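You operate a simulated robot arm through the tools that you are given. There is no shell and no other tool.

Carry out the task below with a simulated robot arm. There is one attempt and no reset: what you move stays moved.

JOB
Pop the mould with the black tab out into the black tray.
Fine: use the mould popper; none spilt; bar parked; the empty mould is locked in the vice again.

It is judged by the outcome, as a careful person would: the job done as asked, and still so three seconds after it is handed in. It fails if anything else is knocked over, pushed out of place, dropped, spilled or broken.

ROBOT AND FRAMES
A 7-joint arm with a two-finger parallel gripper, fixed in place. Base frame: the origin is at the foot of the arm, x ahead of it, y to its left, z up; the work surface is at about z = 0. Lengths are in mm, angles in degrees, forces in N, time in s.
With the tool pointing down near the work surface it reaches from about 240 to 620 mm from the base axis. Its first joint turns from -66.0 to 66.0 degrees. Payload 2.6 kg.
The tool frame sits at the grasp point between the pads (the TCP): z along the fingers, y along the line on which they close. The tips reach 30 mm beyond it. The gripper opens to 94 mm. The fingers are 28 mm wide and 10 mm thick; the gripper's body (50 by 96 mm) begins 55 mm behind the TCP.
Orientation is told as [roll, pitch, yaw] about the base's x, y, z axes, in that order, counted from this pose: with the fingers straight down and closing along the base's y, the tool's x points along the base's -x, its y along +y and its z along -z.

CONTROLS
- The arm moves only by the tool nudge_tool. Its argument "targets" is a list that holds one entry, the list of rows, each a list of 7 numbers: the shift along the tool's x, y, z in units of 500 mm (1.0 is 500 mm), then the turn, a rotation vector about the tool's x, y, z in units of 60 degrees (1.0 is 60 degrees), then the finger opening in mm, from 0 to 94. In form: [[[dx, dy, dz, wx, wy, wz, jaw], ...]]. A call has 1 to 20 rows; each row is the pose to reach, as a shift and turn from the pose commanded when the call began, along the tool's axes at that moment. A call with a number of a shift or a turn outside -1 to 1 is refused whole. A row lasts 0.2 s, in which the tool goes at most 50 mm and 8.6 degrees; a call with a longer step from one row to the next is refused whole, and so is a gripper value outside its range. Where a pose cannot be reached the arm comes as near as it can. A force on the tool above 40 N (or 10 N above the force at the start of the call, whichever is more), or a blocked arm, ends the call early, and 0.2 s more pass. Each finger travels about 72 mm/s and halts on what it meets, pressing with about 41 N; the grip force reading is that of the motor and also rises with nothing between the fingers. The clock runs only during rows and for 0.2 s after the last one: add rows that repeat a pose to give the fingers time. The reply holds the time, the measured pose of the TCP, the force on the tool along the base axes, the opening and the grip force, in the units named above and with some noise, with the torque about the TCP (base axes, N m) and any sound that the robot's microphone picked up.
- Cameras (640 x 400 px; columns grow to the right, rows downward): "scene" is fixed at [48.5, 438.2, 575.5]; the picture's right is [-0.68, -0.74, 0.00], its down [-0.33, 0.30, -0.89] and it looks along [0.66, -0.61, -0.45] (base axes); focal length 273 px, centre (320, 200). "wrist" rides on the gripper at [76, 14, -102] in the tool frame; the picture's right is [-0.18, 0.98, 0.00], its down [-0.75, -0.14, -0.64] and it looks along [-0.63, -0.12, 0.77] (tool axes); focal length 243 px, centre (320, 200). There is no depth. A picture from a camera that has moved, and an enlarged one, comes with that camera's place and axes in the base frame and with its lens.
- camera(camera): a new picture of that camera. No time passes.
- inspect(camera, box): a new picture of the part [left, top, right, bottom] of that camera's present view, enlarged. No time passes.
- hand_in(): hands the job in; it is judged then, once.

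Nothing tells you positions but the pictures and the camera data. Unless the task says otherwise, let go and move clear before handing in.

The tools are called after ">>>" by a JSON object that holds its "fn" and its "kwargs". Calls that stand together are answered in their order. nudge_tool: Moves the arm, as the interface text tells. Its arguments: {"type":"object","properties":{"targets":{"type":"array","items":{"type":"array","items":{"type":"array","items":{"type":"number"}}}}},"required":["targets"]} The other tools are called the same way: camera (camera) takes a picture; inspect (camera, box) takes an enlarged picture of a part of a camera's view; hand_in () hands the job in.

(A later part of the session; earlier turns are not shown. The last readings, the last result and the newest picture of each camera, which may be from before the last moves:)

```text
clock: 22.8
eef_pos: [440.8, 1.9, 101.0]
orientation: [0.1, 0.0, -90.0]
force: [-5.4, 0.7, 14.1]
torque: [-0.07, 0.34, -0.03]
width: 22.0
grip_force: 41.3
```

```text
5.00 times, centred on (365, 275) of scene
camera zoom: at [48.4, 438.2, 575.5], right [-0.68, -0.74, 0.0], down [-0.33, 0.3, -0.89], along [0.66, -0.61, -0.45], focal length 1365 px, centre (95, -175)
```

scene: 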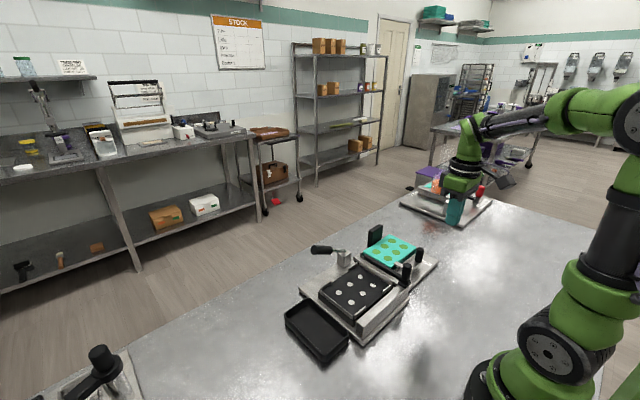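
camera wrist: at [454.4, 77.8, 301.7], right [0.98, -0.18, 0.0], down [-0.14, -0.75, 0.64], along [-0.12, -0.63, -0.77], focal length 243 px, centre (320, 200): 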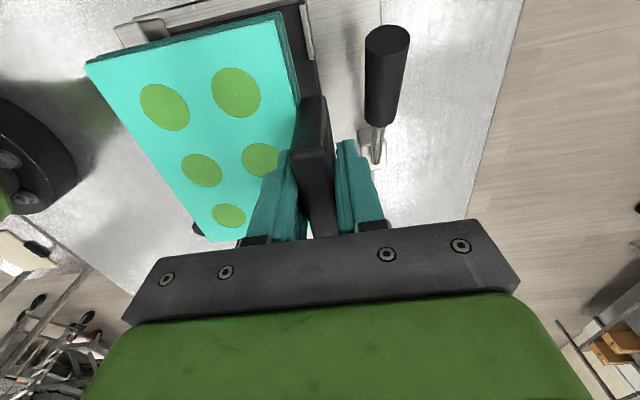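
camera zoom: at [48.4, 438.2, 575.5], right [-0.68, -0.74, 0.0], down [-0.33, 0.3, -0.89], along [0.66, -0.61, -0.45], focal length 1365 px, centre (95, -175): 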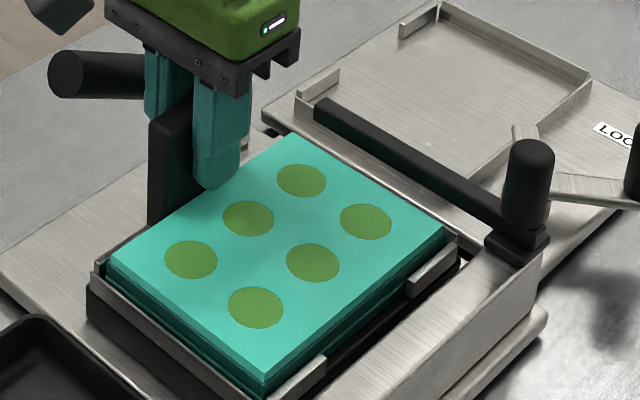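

There's contact at TCP z≈101 (14 N up, −5 N in x), which is close to the expected seat height. I'll look closely before releasing.

>>> {"fn": "inspect", "kwargs": {"camera": "wrist", "box": [60, 0, 420, 220]}}

>>> {"fn": "inspect", "kwargs": {"camera": "scene", "box": [320, 270, 390, 325]}}

>>> {"fn": "inspect", "kwargs": {"camera": "scene", "box": [320, 240, 390, 295]}}

```text
1.78 times, centred on (240, 110) of wrist
camera zoom: at [454.7, 77.5, 204.2], right [0.98, -0.18, 0.0], down [-0.14, -0.75, 0.64], along [-0.12, -0.63, -0.77], focal length 431 px, centre (462, 360)
```

zoom: 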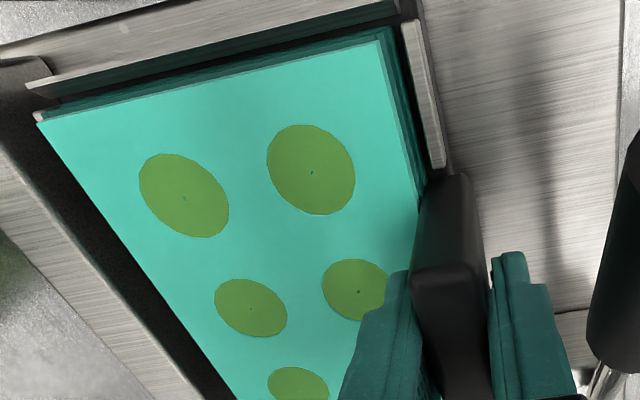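

```text
7.27 times, centred on (355, 298) of scene
camera zoom: at [48.4, 438.2, 575.5], right [-0.68, -0.74, 0.0], down [-0.33, 0.3, -0.89], along [0.66, -0.61, -0.45], focal length 1985 px, centre (66, -509)
```

zoom: 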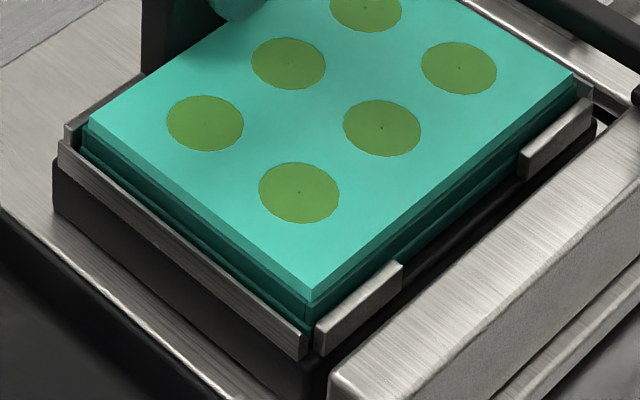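

```text
7.27 times, centred on (355, 268) of scene
camera zoom: at [48.4, 438.2, 575.5], right [-0.68, -0.74, 0.0], down [-0.33, 0.3, -0.89], along [0.66, -0.61, -0.45], focal length 1985 px, centre (66, -291)
```

zoom: 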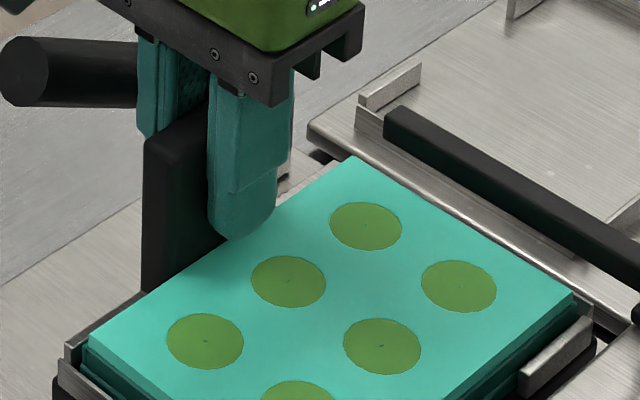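

It looks nested inside the strips, but the −5 N in x suggests a light side contact. I'll raise 3 mm, shift 1.5 mm toward −x, and re-lower to compare.

>>> {"fn": "nudge_tool", "kwargs": {"targets": [[[0, 0, -0.006, 0, 0, 0, 0], [0, -0.003, -0.006, 0, 0, 0, 0], [0, -0.003, -0.002, 0, 0, 0, 0], [0, -0.003, -0.002, 0, 0, 0, 0]]]}}

>>> {"fn": "nudge_tool", "kwargs": {"targets": [[[0, 0, 0.002, 0, 0, 0, 0], [0, 0, 0.002, 0, 0, 0, 0]]]}}

```text
clock: 23.8
eef_pos: [439.9, -0.2, 101.9]
orientation: [0.1, -0.1, -89.9]
force: [6.4, 0.8, 2.7]
torque: [0.02, 0.11, -0.01]
width: 21.7
grip_force: 40.4
```

```text
clock: 24.4
eef_pos: [440.8, -0.2, 101.6]
orientation: [0.1, 0.0, -90.0]
force: [2.0, -2.5, 15.5]
torque: [0.31, 0.06, 0.02]
width: 21.8
grip_force: 41.4
```

Contact appears at the same height (~101.6) with the lateral force nearly gone, so the mould is seated. I'll release gently.

>>> {"fn": "nudge_tool", "kwargs": {"targets": [[[0, 0, -0.001, 0, 0, 0, 23], [0, 0, -0.001, 0, 0, 0, 26], [0, 0, -0.001, 0, 0, 0, 32], [0, 0, -0.001, 0, 0, 0, 34]]]}}

>>> {"fn": "inspect", "kwargs": {"camera": "wrist", "box": [60, 0, 420, 220]}}

>>> {"fn": "inspect", "kwargs": {"camera": "scene", "box": [310, 240, 410, 320]}}

```text
clock: 25.4
eef_pos: [438.7, 0.3, 101.6]
orientation: [0.1, 0.1, -89.9]
force: [0.7, 0.1, -0.2]
torque: [0.03, 0.01, -0.02]
width: 34.1
grip_force: 0.1
```

```text
1.78 times, centred on (240, 110) of wrist
camera zoom: at [453.6, 77.3, 203.8], right [0.98, -0.18, 0.0], down [-0.14, -0.75, 0.64], along [-0.12, -0.63, -0.77], focal length 431 px, centre (462, 360)
```

zoom: 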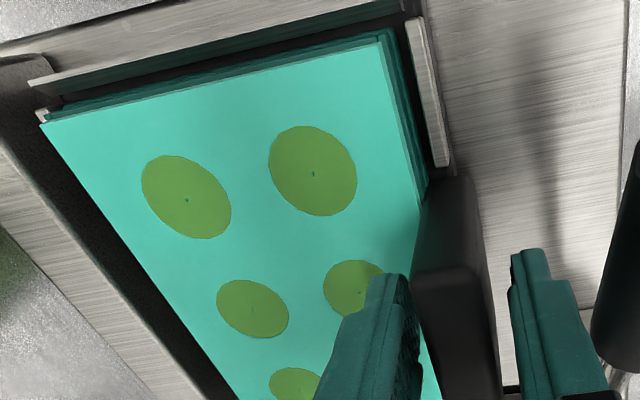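

```text
5.00 times, centred on (360, 280) of scene
camera zoom: at [48.5, 438.2, 575.5], right [-0.68, -0.74, 0.0], down [-0.33, 0.3, -0.89], along [0.66, -0.61, -0.45], focal length 1365 px, centre (120, -200)
```

zoom: 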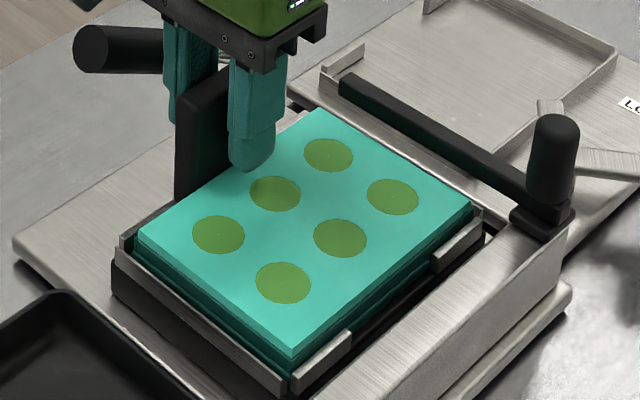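

The mould is released and stayed level in the nest. I'll rise straight up and view everything, especially the gap between nest and tray.

>>> {"fn": "nudge_tool", "kwargs": {"targets": [[[0, 0, -0.04, 0, 0, 0, 34], [0, 0, -0.1, 0, 0, 0, 34], [0, 0, -0.18, 0, 0, 0, 34], [0, 0, -0.26, 0, 0, 0, 20], [0, 0, -0.34, 0, 0, 0, 10], [0, 0, -0.4, 0, 0, 0, 0]]]}}

>>> {"fn": "camera", "kwargs": {"camera": "wrist"}}

>>> {"fn": "inspect", "kwargs": {"camera": "scene", "box": [275, 230, 425, 370]}}

>>> {"fn": "inspect", "kwargs": {"camera": "scene", "box": [280, 280, 360, 365]}}

```text
clock: 26.8
eef_pos: [439.2, -0.6, 301.9]
orientation: [0.0, 0.1, -90.1]
force: [-0.5, 0.4, -0.2]
torque: [-0.01, 0.02, -0.03]
width: 0.0
grip_force: 33.2
```

```text
taken
camera wrist: at [453.5, 76.6, 404.2], right [0.98, -0.18, 0.0], down [-0.14, -0.75, 0.64], along [-0.12, -0.63, -0.77], focal length 243 px, centre (320, 200)
```

wrist: 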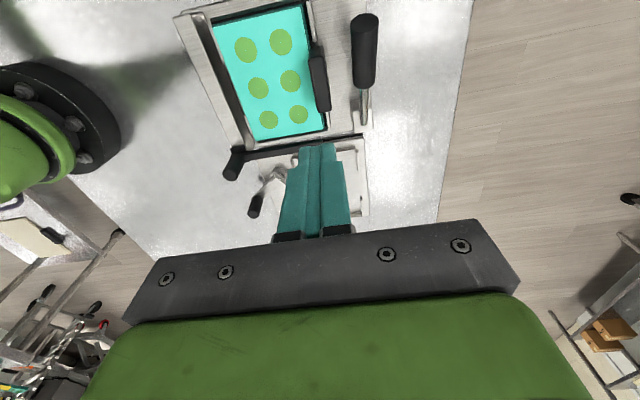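

```text
2.86 times, centred on (350, 300) of scene
camera zoom: at [48.5, 438.2, 575.5], right [-0.68, -0.74, 0.0], down [-0.33, 0.3, -0.89], along [0.66, -0.61, -0.45], focal length 780 px, centre (234, -86)
```

zoom: 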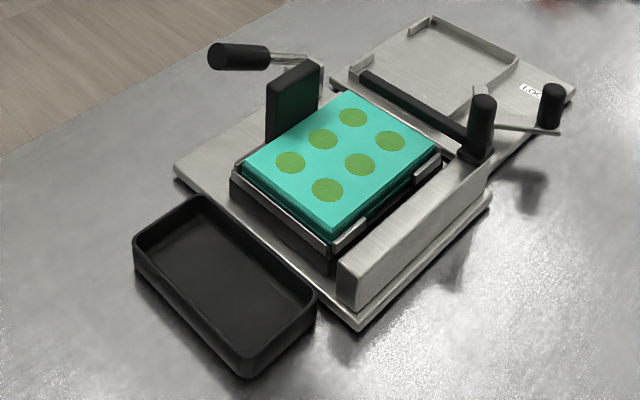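

```text
4.71 times, centred on (320, 322) of scene
camera zoom: at [48.5, 438.2, 575.5], right [-0.68, -0.74, 0.0], down [-0.33, 0.3, -0.89], along [0.66, -0.61, -0.45], focal length 1284 px, centre (320, -376)
```

zoom: 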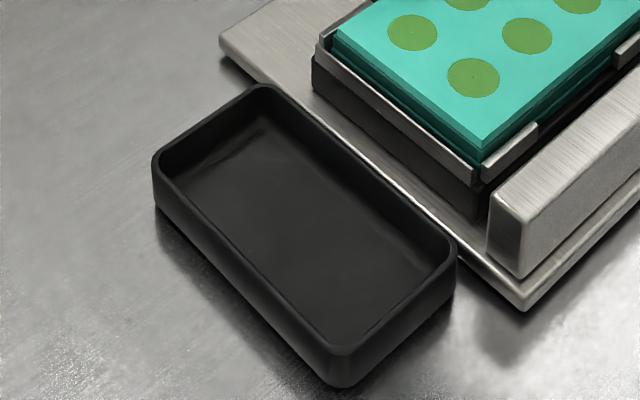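

The tray sits just beyond the popper's +y edge, with its rim lower than the mould top. Now I'll position the closed fingers above the lever handle (about x 485, y 40) to press it down.

>>> {"fn": "nudge_tool", "kwargs": {"targets": [[[0.015, 0.02, 0.04, 0, 0, 0, 0], [0.035, 0.04, 0.08, 0, 0, 0, 0], [0.055, 0.065, 0.13, 0, 0, 0, 0], [0.07, 0.085, 0.18, 0, 0, 0, 0], [0.0778, 0.0922, 0.22, 0, 0, 0, 0]]]}}

>>> {"fn": "camera", "kwargs": {"camera": "wrist"}}

>>> {"fn": "inspect", "kwargs": {"camera": "scene", "box": [275, 200, 415, 310]}}

```text
clock: 28.0
eef_pos: [484.9, 39.6, 190.5]
orientation: [0.0, -0.1, -90.0]
force: [0.2, 0.2, 0.1]
torque: [0.01, 0.05, -0.02]
width: 0.0
grip_force: 32.6
```

```text
taken
camera wrist: at [498.5, 116.0, 293.0], right [0.98, -0.18, 0.0], down [-0.14, -0.75, 0.64], along [-0.12, -0.63, -0.77], focal length 243 px, centre (320, 200)
```

wrist: 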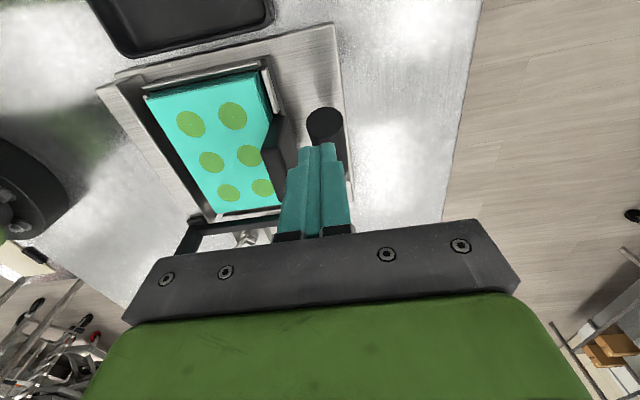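

```text
3.64 times, centred on (345, 255) of scene
camera zoom: at [48.5, 438.2, 575.5], right [-0.68, -0.74, 0.0], down [-0.33, 0.3, -0.89], along [0.66, -0.61, -0.45], focal length 992 px, centre (229, 0)
```

zoom: 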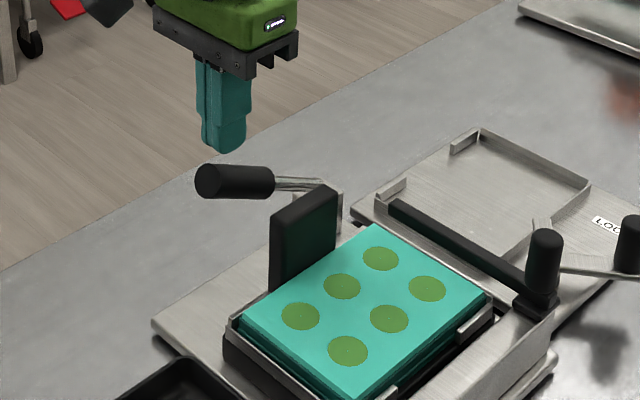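

The fingers are over the handle. I'll press down gently and watch the force and the pins.

>>> {"fn": "nudge_tool", "kwargs": {"targets": [[[0, 0.004, 0.016, 0, 0, 0, 0], [0, 0.004, 0.03, 0, 0, 0, 0], [0, 0.004, 0.04, 0, 0, 0, 0], [0, 0.004, 0.05, 0, 0, 0, 0], [0, 0.004, 0.06, 0, 0, 0, 0]]]}}

>>> {"fn": "inspect", "kwargs": {"camera": "scene", "box": [275, 200, 415, 310]}}

```text
clock: 29.2
eef_pos: [487.2, 40.0, 159.7]
orientation: [0.0, 0.0, -90.0]
force: [0.1, 1.8, 1.5]
torque: [0.0, 0.01, 0.01]
width: 0.0
grip_force: 33.0
```

```text
3.64 times, centred on (345, 255) of scene
camera zoom: at [48.5, 438.2, 575.5], right [-0.68, -0.74, 0.0], down [-0.33, 0.3, -0.89], along [0.66, -0.61, -0.45], focal length 992 px, centre (229, 0)
```

zoom: 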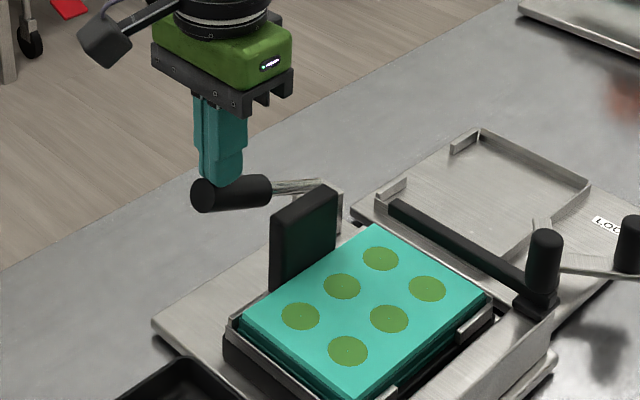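

The handle moves down easily. I'll continue.

>>> {"fn": "nudge_tool", "kwargs": {"targets": [[[0, 0, 0.01, 0, 0, 0, 0], [0, 0, 0.02, 0, 0, 0, 0], [0, 0, 0.03, 0, 0, 0, 0], [0, 0, 0.04, 0, 0, 0, 0], [0, 0, 0.05, 0, 0, 0, 0], [0, 0, 0.06, 0, 0, 0, 0]]]}}

>>> {"fn": "inspect", "kwargs": {"camera": "scene", "box": [275, 200, 415, 310]}}

```text
clock: 30.6
eef_pos: [487.8, 39.7, 133.1]
orientation: [0.0, -0.1, -89.9]
force: [-0.4, 1.1, 1.9]
torque: [0.06, -0.02, 0.03]
width: 0.0
grip_force: 32.8
```

```text
3.64 times, centred on (345, 255) of scene
camera zoom: at [48.4, 438.2, 575.5], right [-0.68, -0.74, 0.0], down [-0.33, 0.3, -0.89], along [0.66, -0.61, -0.45], focal length 992 px, centre (229, 0)
```

zoom: 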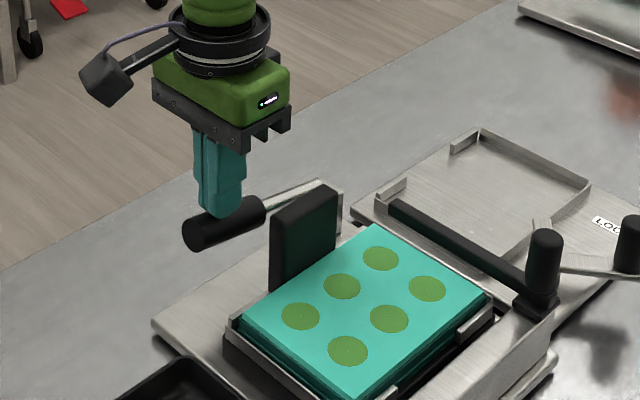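

>>> {"fn": "nudge_tool", "kwargs": {"targets": [[[0, 0, 0.01, 0, 0, 0, 0], [0, 0, 0.02, 0, 0, 0, 0], [0, 0, 0.03, 0, 0, 0, 0], [0, 0, 0.04, 0, 0, 0, 0], [0, 0, 0.05, 0, 0, 0, 0]]]}}

>>> {"fn": "inspect", "kwargs": {"camera": "scene", "box": [275, 200, 415, 310]}}

```text
clock: 31.8
eef_pos: [488.4, 40.6, 106.1]
orientation: [0.0, 0.0, -90.0]
force: [-0.5, 0.7, 3.5]
torque: [-0.06, 0.06, -0.02]
width: 0.0
grip_force: 32.7
```

```text
3.64 times, centred on (345, 255) of scene
camera zoom: at [48.4, 438.2, 575.5], right [-0.68, -0.74, 0.0], down [-0.33, 0.3, -0.89], along [0.66, -0.61, -0.45], focal length 992 px, centre (229, 0)
```

zoom: 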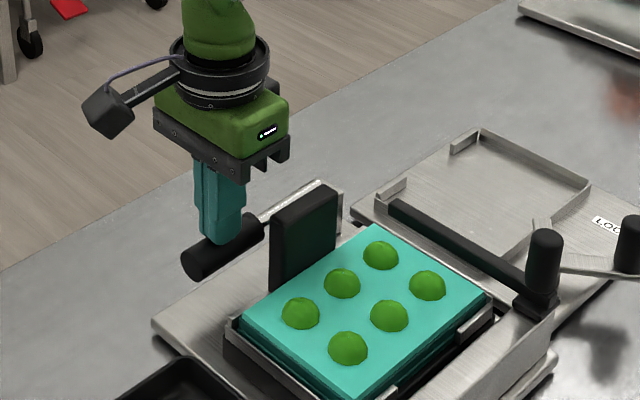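

The gummies are rising out of the cavities. I'll continue slowly to the lever's end stop.

>>> {"fn": "nudge_tool", "kwargs": {"targets": [[[0, 0, 0.005, 0, 0, 0, 0], [0, 0, 0.01, 0, 0, 0, 0], [0, 0, 0.015, 0, 0, 0, 0], [0, 0, 0.02, 0, 0, 0, 0]]]}}

>>> {"fn": "inspect", "kwargs": {"camera": "scene", "box": [310, 240, 410, 320]}}

```text
clock: 32.6
eef_pos: [489.8, 39.2, 103.4]
orientation: [0.3, 0.3, -90.2]
force: [-2.7, -0.2, 6.2]
torque: [-0.09, 0.04, -0.01]
width: 0.2
grip_force: 33.5
stopped in row 4: the force on the tool passed its limit at 44 N (the readings are from after the stop); the commanded pose is now the measured one
```

```text
5.00 times, centred on (360, 280) of scene
camera zoom: at [48.4, 438.2, 575.5], right [-0.68, -0.73, 0.0], down [-0.33, 0.3, -0.89], along [0.66, -0.61, -0.45], focal length 1365 px, centre (120, -200)
```

zoom: 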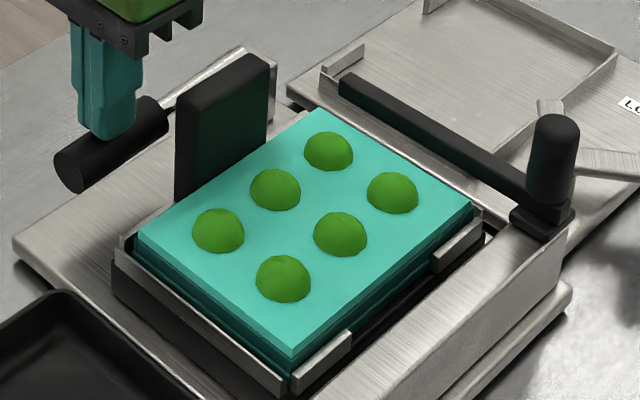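

The lever hit its stop and all six gummies stand proud. I'll lift off slowly and see whether the lever and the pins stay.

>>> {"fn": "nudge_tool", "kwargs": {"targets": [[[0, 0, -0.01, 0, 0, 0, 0], [0, 0, -0.03, 0, 0, 0, 0], [0, 0, -0.06, 0, 0, 0, 0]]]}}

>>> {"fn": "inspect", "kwargs": {"camera": "scene", "box": [275, 220, 415, 330]}}

```text
clock: 33.4
eef_pos: [488.7, 40.3, 131.7]
orientation: [0.3, 0.3, -90.1]
force: [0.3, 0.0, 0.8]
torque: [-0.02, 0.05, 0.0]
width: 0.2
grip_force: 32.9
```

```text
3.64 times, centred on (345, 275) of scene
camera zoom: at [48.5, 438.2, 575.5], right [-0.68, -0.74, 0.0], down [-0.33, 0.3, -0.89], along [0.66, -0.61, -0.45], focal length 992 px, centre (229, -73)
```

zoom: 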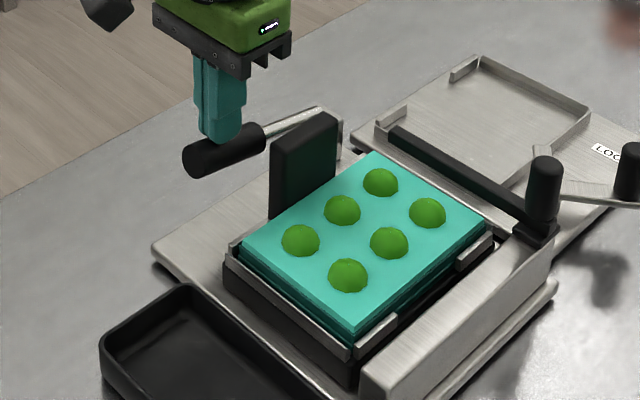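

The lever springs back with the fingers while the gummies stay up. I'll rise fully clear and check.

>>> {"fn": "nudge_tool", "kwargs": {"targets": [[[0, 0, -0.03, 0, 0, 0, 0], [0, 0, -0.06, 0, 0, 0, 0], [0, 0, -0.09, 0, 0, 0, 0], [0, 0, -0.15, 0, 0, 0, 0], [0, 0, -0.23, 0, 0, 0, 0], [0, 0, -0.3, 0, 0, 0, 0]]]}}

>>> {"fn": "inspect", "kwargs": {"camera": "scene", "box": [290, 230, 410, 330]}}

>>> {"fn": "inspect", "kwargs": {"camera": "wrist", "box": [140, 0, 400, 160]}}

```text
clock: 34.8
eef_pos: [489.5, 38.7, 285.4]
orientation: [0.2, 0.2, -90.0]
force: [0.4, -0.4, 0.6]
torque: [-0.02, -0.01, -0.03]
width: 0.1
grip_force: 32.7
```

```text
4.00 times, centred on (350, 280) of scene
camera zoom: at [48.5, 438.2, 575.5], right [-0.68, -0.74, 0.0], down [-0.33, 0.3, -0.89], along [0.66, -0.61, -0.45], focal length 1092 px, centre (200, -120)
```

zoom: 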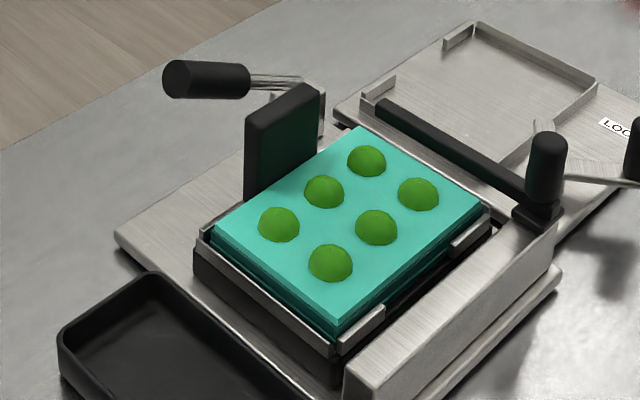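

```text
2.46 times, centred on (270, 80) of wrist
camera zoom: at [503.0, 115.1, 387.6], right [0.98, -0.19, 0.0], down [-0.15, -0.76, 0.64], along [-0.12, -0.63, -0.77], focal length 597 px, centre (443, 495)
```

zoom: 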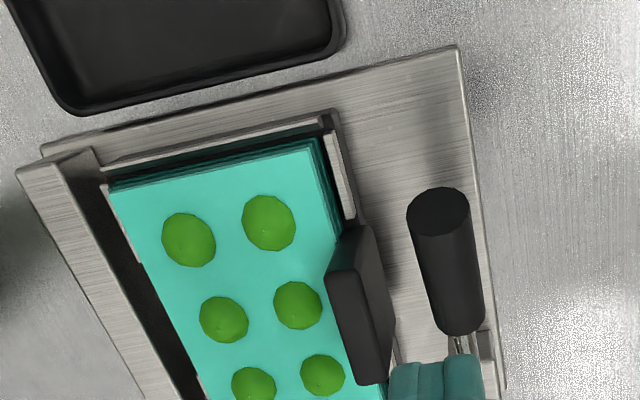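

The lever returned up and all six domes sit loose on top of the mould. Next I'll turn back to yaw 0 and look straight along the nest–tray gap before working the bar.

>>> {"fn": "nudge_tool", "kwargs": {"targets": [[[0.006, -0.04, -0.005, 0, 0, -0.125, 0], [0.013, -0.08, -0.01, 0, 0, -0.25, 0], [0.02, -0.12, -0.015, 0, 0, -0.375, 0], [0.027, -0.16, -0.02, 0, 0, -0.5, 0], [0.033, -0.2, -0.025, 0, 0, -0.625, 0], [0.04, -0.24, -0.03, 0, 0, -0.75, 0]]]}}

>>> {"fn": "nudge_tool", "kwargs": {"targets": [[[0.032, -0.024, 0, 0, 0, -0.125, 0], [0.065, -0.048, 0, 0, 0, -0.25, 0], [0.098, -0.072, 0, 0, 0, -0.375, 0], [0.13, -0.096, 0, 0, 0, -0.5, 0], [0.163, -0.12, 0, 0, 0, -0.625, 0], [0.195, -0.144, 0, 0, 0, -0.75, 0]]]}}

>>> {"fn": "camera", "kwargs": {"camera": "wrist"}}

>>> {"fn": "inspect", "kwargs": {"camera": "wrist", "box": [260, 20, 420, 180]}}

>>> {"fn": "inspect", "kwargs": {"camera": "wrist", "box": [100, 40, 300, 190]}}

```text
clock: 36.2
eef_pos: [369.0, 58.5, 297.1]
orientation: [0.3, -0.1, -44.9]
force: [0.3, 0.5, -0.9]
torque: [0.03, 0.01, 0.01]
width: 0.2
grip_force: 32.6
```

```text
clock: 37.6
eef_pos: [246.4, 78.7, 296.2]
orientation: [0.1, -0.3, 0.1]
force: [0.2, 0.3, 0.4]
torque: [0.02, -0.02, 0.03]
width: 0.2
grip_force: 33.1
```

```text
taken
camera wrist: at [169.8, 92.7, 398.6], right [0.18, 0.98, 0.0], down [0.75, -0.14, 0.65], along [0.63, -0.12, -0.76], focal length 243 px, centre (320, 200)
```

wrist: 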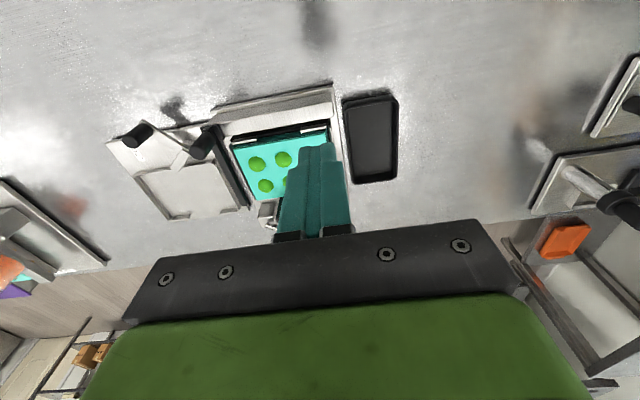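

```text
2.50 times, centred on (340, 100) of wrist
camera zoom: at [169.8, 92.7, 398.6], right [0.18, 0.98, 0.0], down [0.75, -0.14, 0.65], along [0.63, -0.12, -0.76], focal length 606 px, centre (270, 450)
```

zoom: 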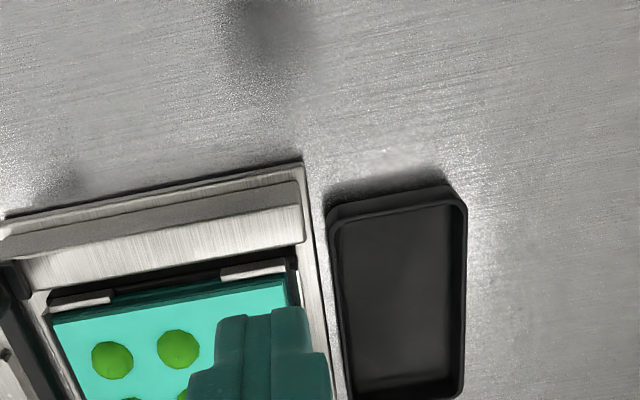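

```text
2.67 times, centred on (200, 115) of wrist
camera zoom: at [169.8, 92.7, 398.6], right [0.18, 0.98, 0.0], down [0.75, -0.14, 0.65], along [0.63, -0.12, -0.76], focal length 647 px, centre (640, 427)
```

zoom: 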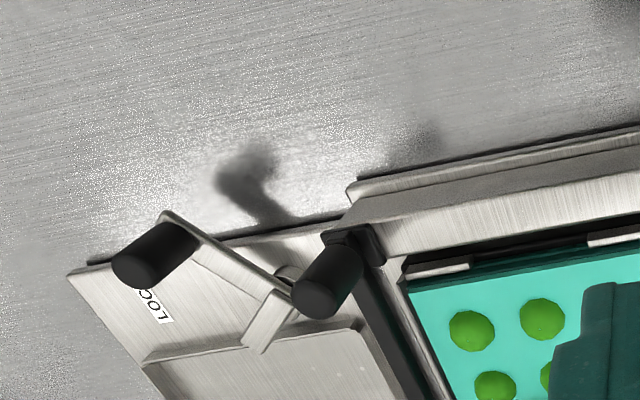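

>>> {"fn": "inspect", "kwargs": {"camera": "wrist", "box": [180, 90, 260, 150]}}

>>> {"fn": "inspect", "kwargs": {"camera": "scene", "box": [380, 250, 430, 300]}}

>>> {"fn": "inspect", "kwargs": {"camera": "scene", "box": [300, 280, 360, 340]}}

```text
6.67 times, centred on (220, 120) of wrist
camera zoom: at [169.8, 92.7, 398.6], right [0.18, 0.98, 0.0], down [0.75, -0.14, 0.65], along [0.63, -0.12, -0.76], focal length 1618 px, centre (987, 733)
```

zoom: 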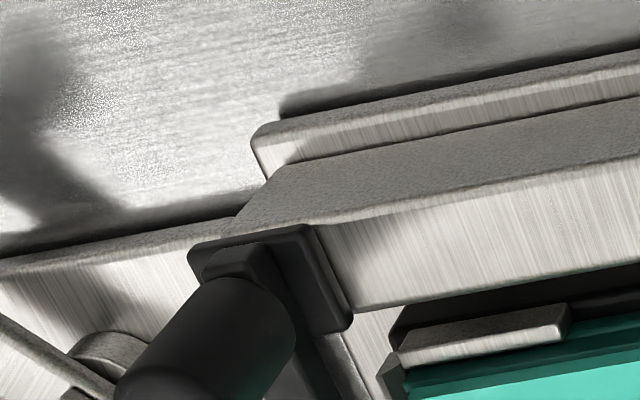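

```text
8.00 times, centred on (405, 275) of scene
camera zoom: at [48.5, 438.2, 575.5], right [-0.68, -0.74, 0.0], down [-0.33, 0.3, -0.89], along [0.66, -0.61, -0.45], focal length 2183 px, centre (-360, -400)
```

zoom: 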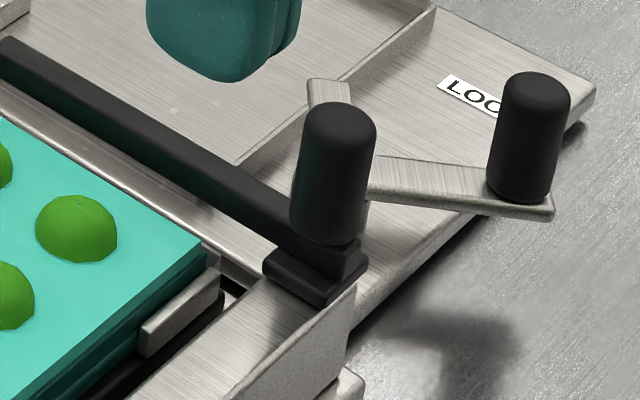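

```text
6.67 times, centred on (330, 310) of scene
camera zoom: at [48.5, 438.2, 575.5], right [-0.68, -0.74, 0.0], down [-0.33, 0.3, -0.89], along [0.66, -0.61, -0.45], focal length 1820 px, centre (253, -533)
```

zoom: 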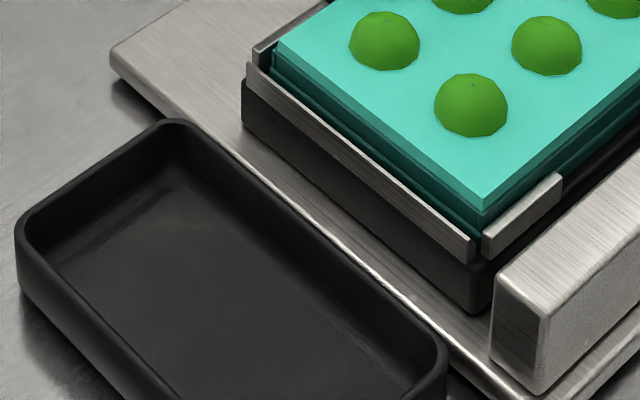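

>>> {"fn": "inspect", "kwargs": {"camera": "scene", "box": [335, 270, 385, 305]}}

>>> {"fn": "inspect", "kwargs": {"camera": "wrist", "box": [225, 120, 305, 200]}}

```text
11.43 times, centred on (360, 288) of scene
camera zoom: at [48.5, 438.2, 575.5], right [-0.68, -0.74, 0.0], down [-0.33, 0.3, -0.89], along [0.66, -0.61, -0.45], focal length 3119 px, centre (-137, -800)
```

zoom: 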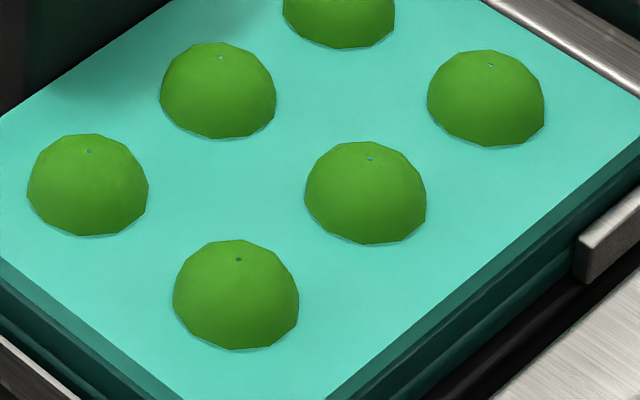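

```text
5.00 times, centred on (265, 160) of wrist
camera zoom: at [169.8, 92.7, 398.6], right [0.18, 0.98, 0.0], down [0.75, -0.14, 0.65], along [0.63, -0.12, -0.76], focal length 1213 px, centre (595, 400)
```

zoom: 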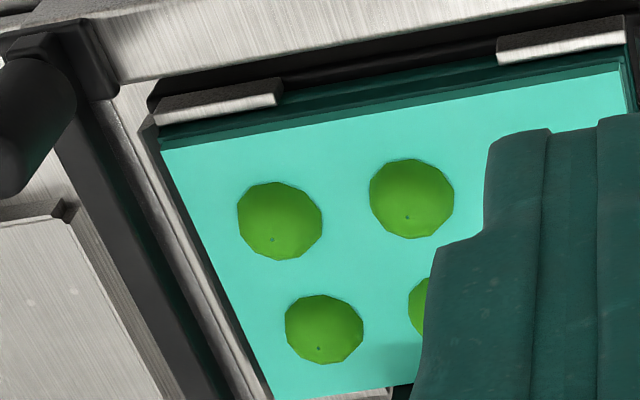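

The domes are flat-bottomed hemispheres (about 26 mm) on the mould top. The tray rim is about 24 mm beyond the nest wall, so a dome could drop into that slot. I'll first nudge the tray about 10 mm closer to the popper base so it catches everything, starting by moving to its far side.

>>> {"fn": "nudge_tool", "kwargs": {"targets": [[[-0.04, 0.045, 0.03, 0, 0, 0, 0], [-0.09, 0.1, 0.07, 0, 0, 0, 0], [-0.14, 0.155, 0.12, 0, 0, 0, 0], [-0.19, 0.21, 0.18, 0, 0, 0, 0], [-0.23, 0.25, 0.23, 0, 0, 0, 0], [-0.262, 0.28, 0.27, 0, 0, 0, 0]]]}}

>>> {"fn": "camera", "kwargs": {"camera": "wrist"}}

>>> {"fn": "inspect", "kwargs": {"camera": "scene", "box": [250, 230, 410, 370]}}

```text
clock: 39.0
eef_pos: [381.5, 219.3, 163.0]
orientation: [0.2, -0.3, -0.1]
force: [-0.1, 0.6, 0.5]
torque: [0.0, -0.01, -0.01]
width: 0.0
grip_force: 33.0
```

```text
taken
camera wrist: at [304.5, 232.6, 265.2], right [0.19, 0.98, 0.0], down [0.75, -0.14, 0.65], along [0.64, -0.12, -0.76], focal length 243 px, centre (320, 200)
```

wrist: 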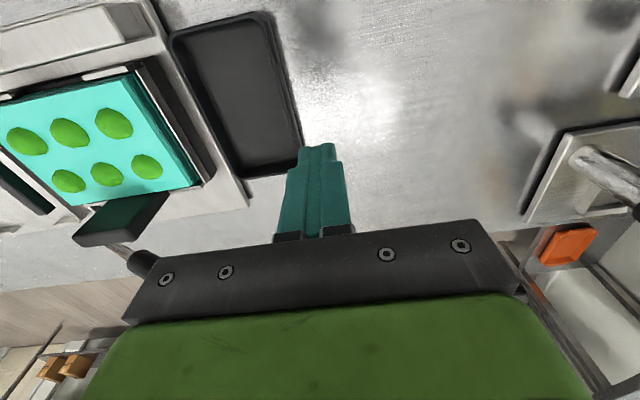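

```text
2.86 times, centred on (330, 300) of scene
camera zoom: at [48.4, 438.2, 575.5], right [-0.68, -0.74, 0.0], down [-0.33, 0.3, -0.89], along [0.66, -0.61, -0.45], focal length 780 px, centre (291, -86)
```

zoom: 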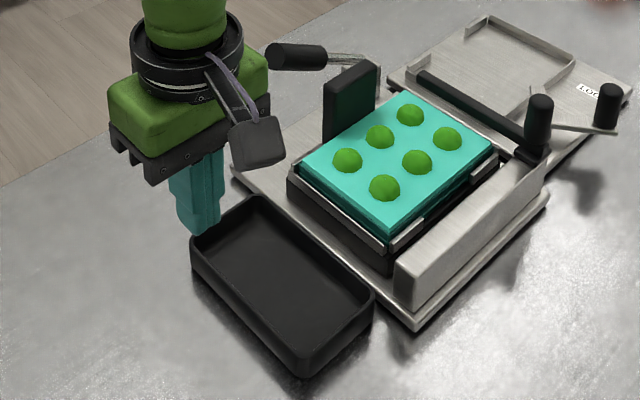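

I'm outside the tray's +y side. I'll lower to table level there.

>>> {"fn": "nudge_tool", "kwargs": {"targets": [[[0.006, 0, 0.08, 0, 0, 0, 0], [0.006, 0, 0.16, 0, 0, 0, 0], [0.006, 0, 0.22, 0, 0, 0, 0], [0.006, 0, 0.242, 0, 0, 0, 0], [0.006, -0.02, 0.242, 0, 0, 0, 0]]]}}

>>> {"fn": "inspect", "kwargs": {"camera": "scene", "box": [250, 230, 410, 370]}}

>>> {"fn": "camera", "kwargs": {"camera": "wrist"}}

```text
clock: 40.2
eef_pos: [378.1, 208.3, 39.8]
orientation: [0.2, -0.3, 0.0]
force: [-0.3, 0.3, 0.8]
torque: [0.01, 0.03, 0.0]
width: 0.0
grip_force: 33.0
```

```text
2.86 times, centred on (330, 300) of scene
camera zoom: at [48.5, 438.2, 575.5], right [-0.68, -0.74, 0.0], down [-0.33, 0.3, -0.89], along [0.66, -0.61, -0.45], focal length 780 px, centre (291, -86)
```

zoom: 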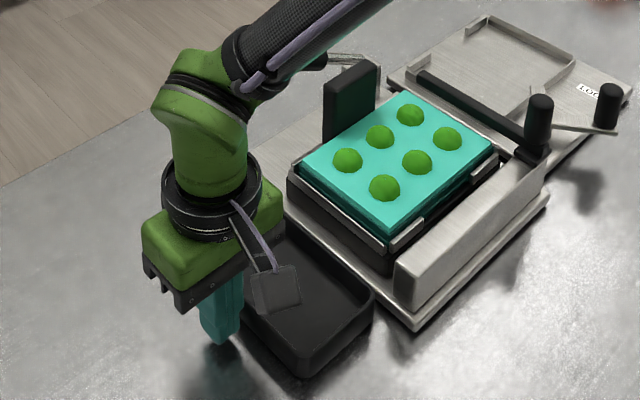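

```text
taken
camera wrist: at [301.8, 222.5, 141.8], right [0.19, 0.98, 0.0], down [0.75, -0.14, 0.65], along [0.63, -0.12, -0.76], focal length 243 px, centre (320, 200)
```

wrist: 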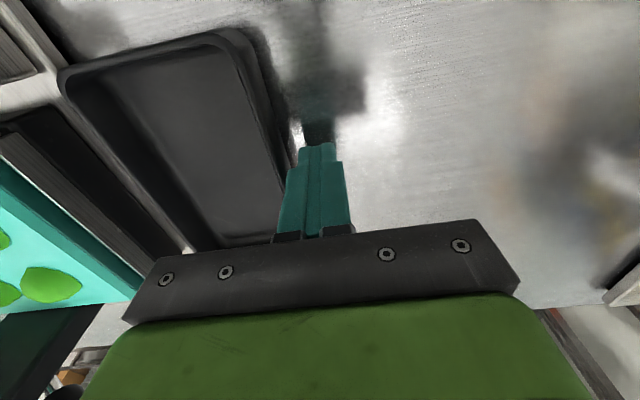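

>>> {"fn": "nudge_tool", "kwargs": {"targets": [[[0, -0.008, 0, 0, 0, 0, 0], [0, -0.016, 0, 0, 0, 0, 0], [0, -0.022, 0, 0, 0, 0, 0], [0, -0.026, 0, 0, 0, 0, 0]]]}}

>>> {"fn": "inspect", "kwargs": {"camera": "wrist", "box": [0, 0, 400, 250]}}

>>> {"fn": "inspect", "kwargs": {"camera": "scene", "box": [280, 280, 370, 350]}}

```text
clock: 41.2
eef_pos: [378.4, 195.5, 41.2]
orientation: [0.2, -0.3, 0.0]
force: [0.1, 0.2, -1.1]
torque: [-0.02, 0.0, 0.03]
width: 0.0
grip_force: 33.5
```

```text
1.60 times, centred on (200, 125) of wrist
camera zoom: at [300.8, 210.5, 143.2], right [0.19, 0.98, 0.0], down [0.75, -0.14, 0.65], along [0.63, -0.12, -0.76], focal length 388 px, centre (512, 320)
```

zoom: 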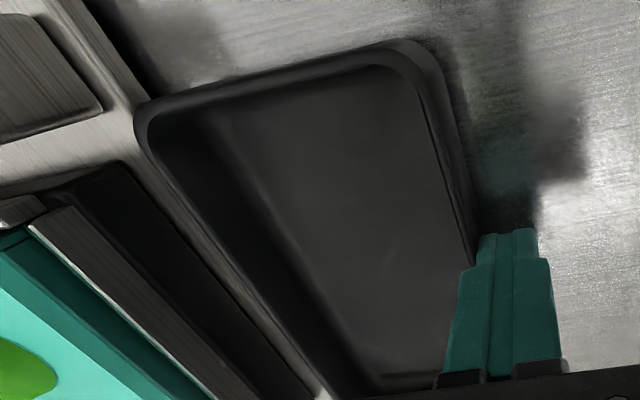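

```text
5.71 times, centred on (325, 315) of scene
camera zoom: at [48.5, 438.2, 575.5], right [-0.68, -0.74, 0.0], down [-0.33, 0.3, -0.89], along [0.66, -0.61, -0.45], focal length 1560 px, centre (291, -457)
```

zoom: 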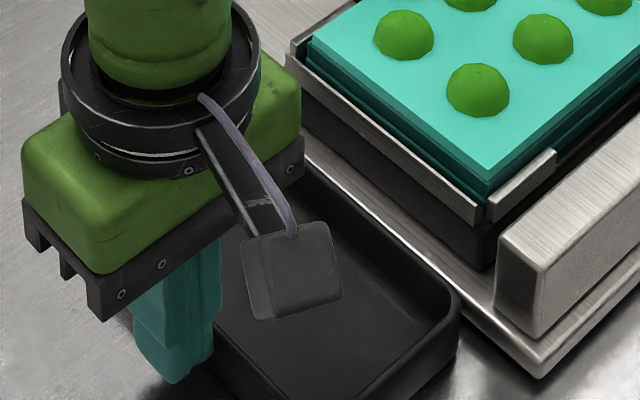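

The finger face is just at the tray wall. I'll push gently in 2 mm steps and watch force and picture.

>>> {"fn": "nudge_tool", "kwargs": {"targets": [[[0, -0.004, 0, 0, 0, 0, 0], [0, -0.008, 0, 0, 0, 0, 0], [0, -0.012, 0, 0, 0, 0, 0]]]}}

>>> {"fn": "inspect", "kwargs": {"camera": "wrist", "box": [0, 0, 400, 250]}}

>>> {"fn": "inspect", "kwargs": {"camera": "scene", "box": [280, 280, 370, 350]}}

```text
clock: 42.0
eef_pos: [378.3, 188.6, 41.6]
orientation: [0.2, -0.3, -0.1]
force: [0.7, 1.5, 0.5]
torque: [0.06, -0.02, -0.02]
width: 0.3
grip_force: 33.5
```

```text
1.60 times, centred on (200, 125) of wrist
camera zoom: at [300.5, 203.8, 143.8], right [0.19, 0.98, 0.0], down [0.75, -0.14, 0.65], along [0.63, -0.12, -0.76], focal length 388 px, centre (512, 320)
```

zoom: 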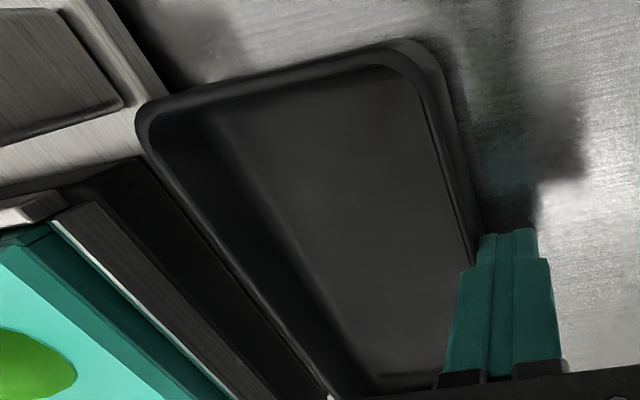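

```text
5.71 times, centred on (325, 315) of scene
camera zoom: at [48.5, 438.2, 575.5], right [-0.68, -0.74, 0.0], down [-0.33, 0.3, -0.89], along [0.66, -0.61, -0.45], focal length 1560 px, centre (291, -457)
```

zoom: 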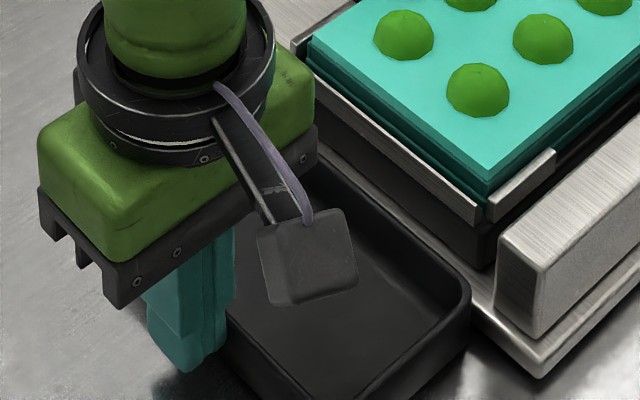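

The tray slides easily (about 1.5 N) and has moved about 6 mm. I'll go 4 mm further.

>>> {"fn": "nudge_tool", "kwargs": {"targets": [[[0, -0.004, 0, 0, 0, 0, 0], [0, -0.008, 0, 0, 0, 0, 0], [0, -0.008, 0, 0, 0, 0, 0]]]}}

>>> {"fn": "inspect", "kwargs": {"camera": "wrist", "box": [0, 0, 400, 250]}}

>>> {"fn": "inspect", "kwargs": {"camera": "scene", "box": [280, 280, 370, 350]}}

```text
clock: 42.8
eef_pos: [377.9, 189.8, 42.9]
orientation: [0.5, -0.3, 0.1]
force: [0.0, 26.1, 2.3]
torque: [0.55, 0.0, -0.01]
width: 0.1
grip_force: 33.1
```

```text
1.60 times, centred on (200, 125) of wrist
camera zoom: at [300.2, 202.2, 144.4], right [0.18, 0.98, 0.01], down [0.75, -0.14, 0.65], along [0.64, -0.11, -0.76], focal length 388 px, centre (512, 320)
```

zoom: 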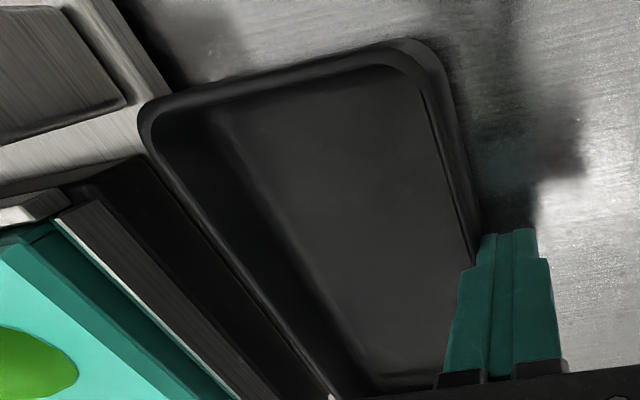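

```text
5.71 times, centred on (325, 315) of scene
camera zoom: at [48.4, 438.2, 575.5], right [-0.68, -0.74, 0.0], down [-0.33, 0.3, -0.89], along [0.66, -0.61, -0.45], focal length 1560 px, centre (291, -457)
```

zoom: 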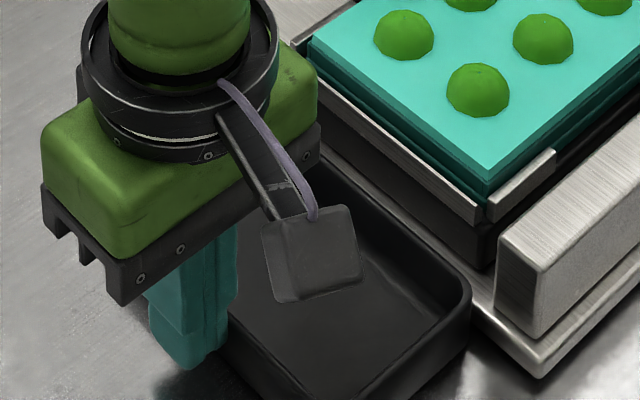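

The tray now abuts the popper base (26 N), after about 7–8 mm of travel. I'll back off and rise.

>>> {"fn": "nudge_tool", "kwargs": {"targets": [[[0, 0.01, 0, 0, 0, 0, 0], [0, 0.04, 0, 0, 0, 0, 0], [0, 0.05, -0.06, 0, 0, 0, 0], [0, 0.05, -0.15, 0, 0, 0, 0], [0, 0.05, -0.24, 0, 0, 0, 0], [0, 0.05, -0.34, 0, 0, 0, 0]]]}}

>>> {"fn": "inspect", "kwargs": {"camera": "scene", "box": [280, 260, 400, 360]}}

>>> {"fn": "camera", "kwargs": {"camera": "wrist"}}

```text
clock: 44.2
eef_pos: [376.6, 208.6, 210.8]
orientation: [0.1, -0.2, -0.1]
force: [1.1, 0.6, 0.5]
torque: [0.01, -0.01, 0.0]
width: 0.3
grip_force: 32.7
```

```text
4.00 times, centred on (340, 310) of scene
camera zoom: at [48.5, 438.2, 575.5], right [-0.68, -0.74, 0.0], down [-0.33, 0.3, -0.89], along [0.66, -0.61, -0.45], focal length 1092 px, centre (240, -240)
```

zoom: 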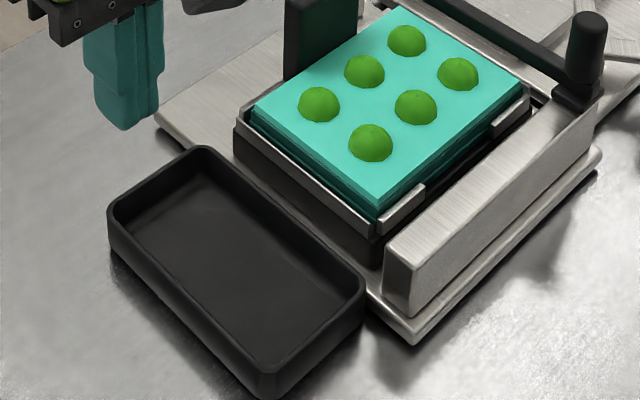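

```text
taken
camera wrist: at [300.9, 222.5, 314.0], right [0.19, 0.98, 0.0], down [0.75, -0.14, 0.64], along [0.63, -0.12, -0.76], focal length 243 px, centre (320, 200)
```

wrist: 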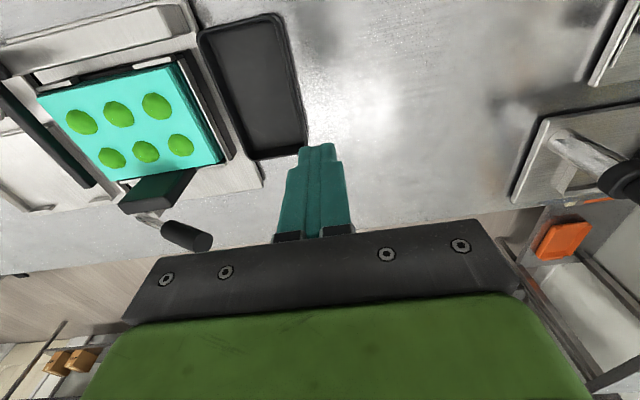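

The tray is still straight and now sits snug against the popper base. Next I'll go above the bar knob (about (294,−87)) with the fingers open to straddle it in y.

>>> {"fn": "nudge_tool", "kwargs": {"targets": [[[0.02, -0.08, 0, 0, 0, 0, 0], [0.044, -0.16, 0, 0, 0, 0, 0], [0.068, -0.245, 0, 0, 0, 0, 0], [0.092, -0.33, 0, 0, 0, 0, 20], [0.116, -0.415, 0, 0, 0, 0, 40], [0.14, -0.5, 0, 0, 0, 0, 60], [0.158, -0.56, 0, 0, 0, 0, 60], [0.166, -0.592, 0, 0, 0, 0, 60]]]}}

>>> {"fn": "camera", "kwargs": {"camera": "wrist"}}

>>> {"fn": "inspect", "kwargs": {"camera": "scene", "box": [330, 200, 470, 320]}}

```text
clock: 46.0
eef_pos: [293.2, -86.2, 210.2]
orientation: [0.2, -0.4, -0.1]
force: [0.7, 0.7, -0.8]
torque: [0.01, 0.02, 0.02]
width: 59.9
grip_force: 0.1
```

```text
taken
camera wrist: at [216.8, -71.7, 311.5], right [0.18, 0.98, 0.0], down [0.75, -0.14, 0.65], along [0.63, -0.12, -0.76], focal length 243 px, centre (320, 200)
```

wrist: 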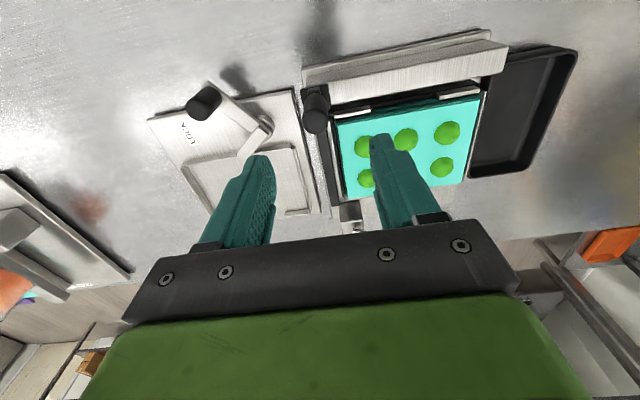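

```text
3.33 times, centred on (400, 260) of scene
camera zoom: at [48.5, 438.2, 575.5], right [-0.68, -0.74, 0.0], down [-0.33, 0.3, -0.89], along [0.66, -0.61, -0.45], focal length 910 px, centre (53, 0)
```

zoom: 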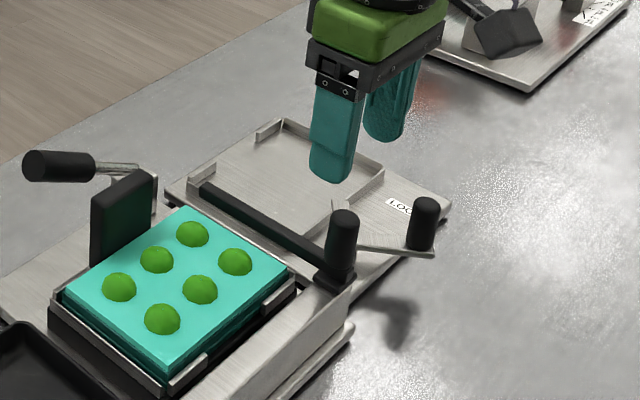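

>>> {"fn": "inspect", "kwargs": {"camera": "wrist", "box": [270, 60, 370, 150]}}

```text
4.44 times, centred on (320, 105) of wrist
camera zoom: at [216.8, -71.7, 311.5], right [0.18, 0.98, 0.0], down [0.75, -0.14, 0.65], along [0.63, -0.12, -0.76], focal length 1078 px, centre (320, 622)
```

zoom: 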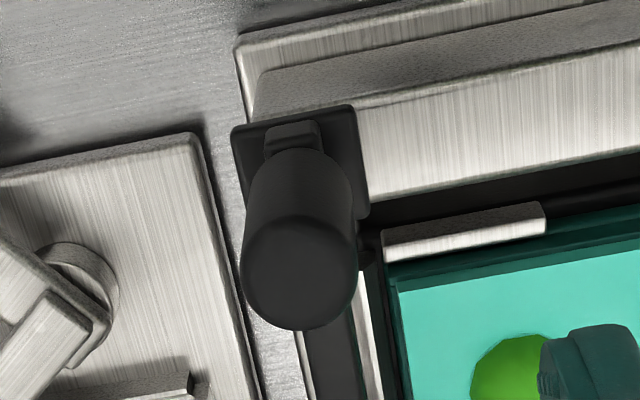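

The knob centre is at about (293.5,−90) and the bar's leading face is 5 mm beyond it. I'll lower the open fingers around the knob and close to a loose cage.

>>> {"fn": "nudge_tool", "kwargs": {"targets": [[[0, -0.0072, 0.05, 0, 0, 0, 60], [0, -0.0072, 0.1, 0, 0, 0, 60], [0, -0.0072, 0.15, 0, 0, 0, 60], [0, -0.0072, 0.186, 0, 0, 0, 60], [0, -0.0072, 0.186, 0, 0, 0, 46], [0, -0.0072, 0.186, 0, 0, 0, 34]]]}}

>>> {"fn": "inspect", "kwargs": {"camera": "scene", "box": [350, 220, 450, 310]}}

>>> {"fn": "inspect", "kwargs": {"camera": "wrist", "box": [240, 60, 400, 180]}}

```text
clock: 47.4
eef_pos: [294.6, -91.7, 115.6]
orientation: [0.2, -0.3, 0.0]
force: [-0.4, -1.2, 0.6]
torque: [0.0, -0.03, 0.01]
width: 33.9
grip_force: 0.1
```

```text
4.44 times, centred on (400, 265) of scene
camera zoom: at [48.5, 438.2, 575.5], right [-0.68, -0.74, 0.0], down [-0.33, 0.3, -0.89], along [0.66, -0.61, -0.45], focal length 1213 px, centre (-36, -89)
```

zoom: 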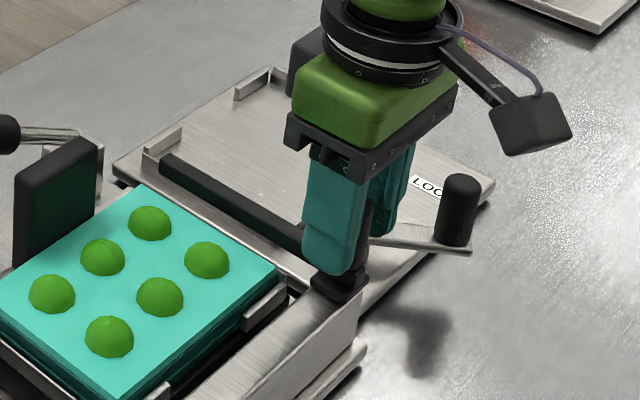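

```text
3.33 times, centred on (320, 120) of wrist
camera zoom: at [217.1, -76.4, 218.8], right [0.19, 0.98, 0.0], down [0.75, -0.14, 0.65], along [0.63, -0.12, -0.76], focal length 809 px, centre (320, 467)
```

zoom: 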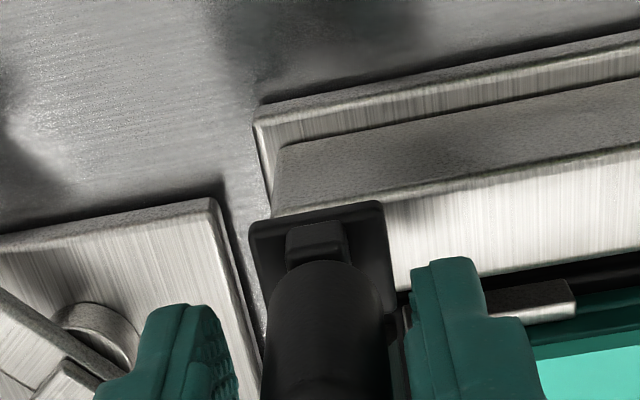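

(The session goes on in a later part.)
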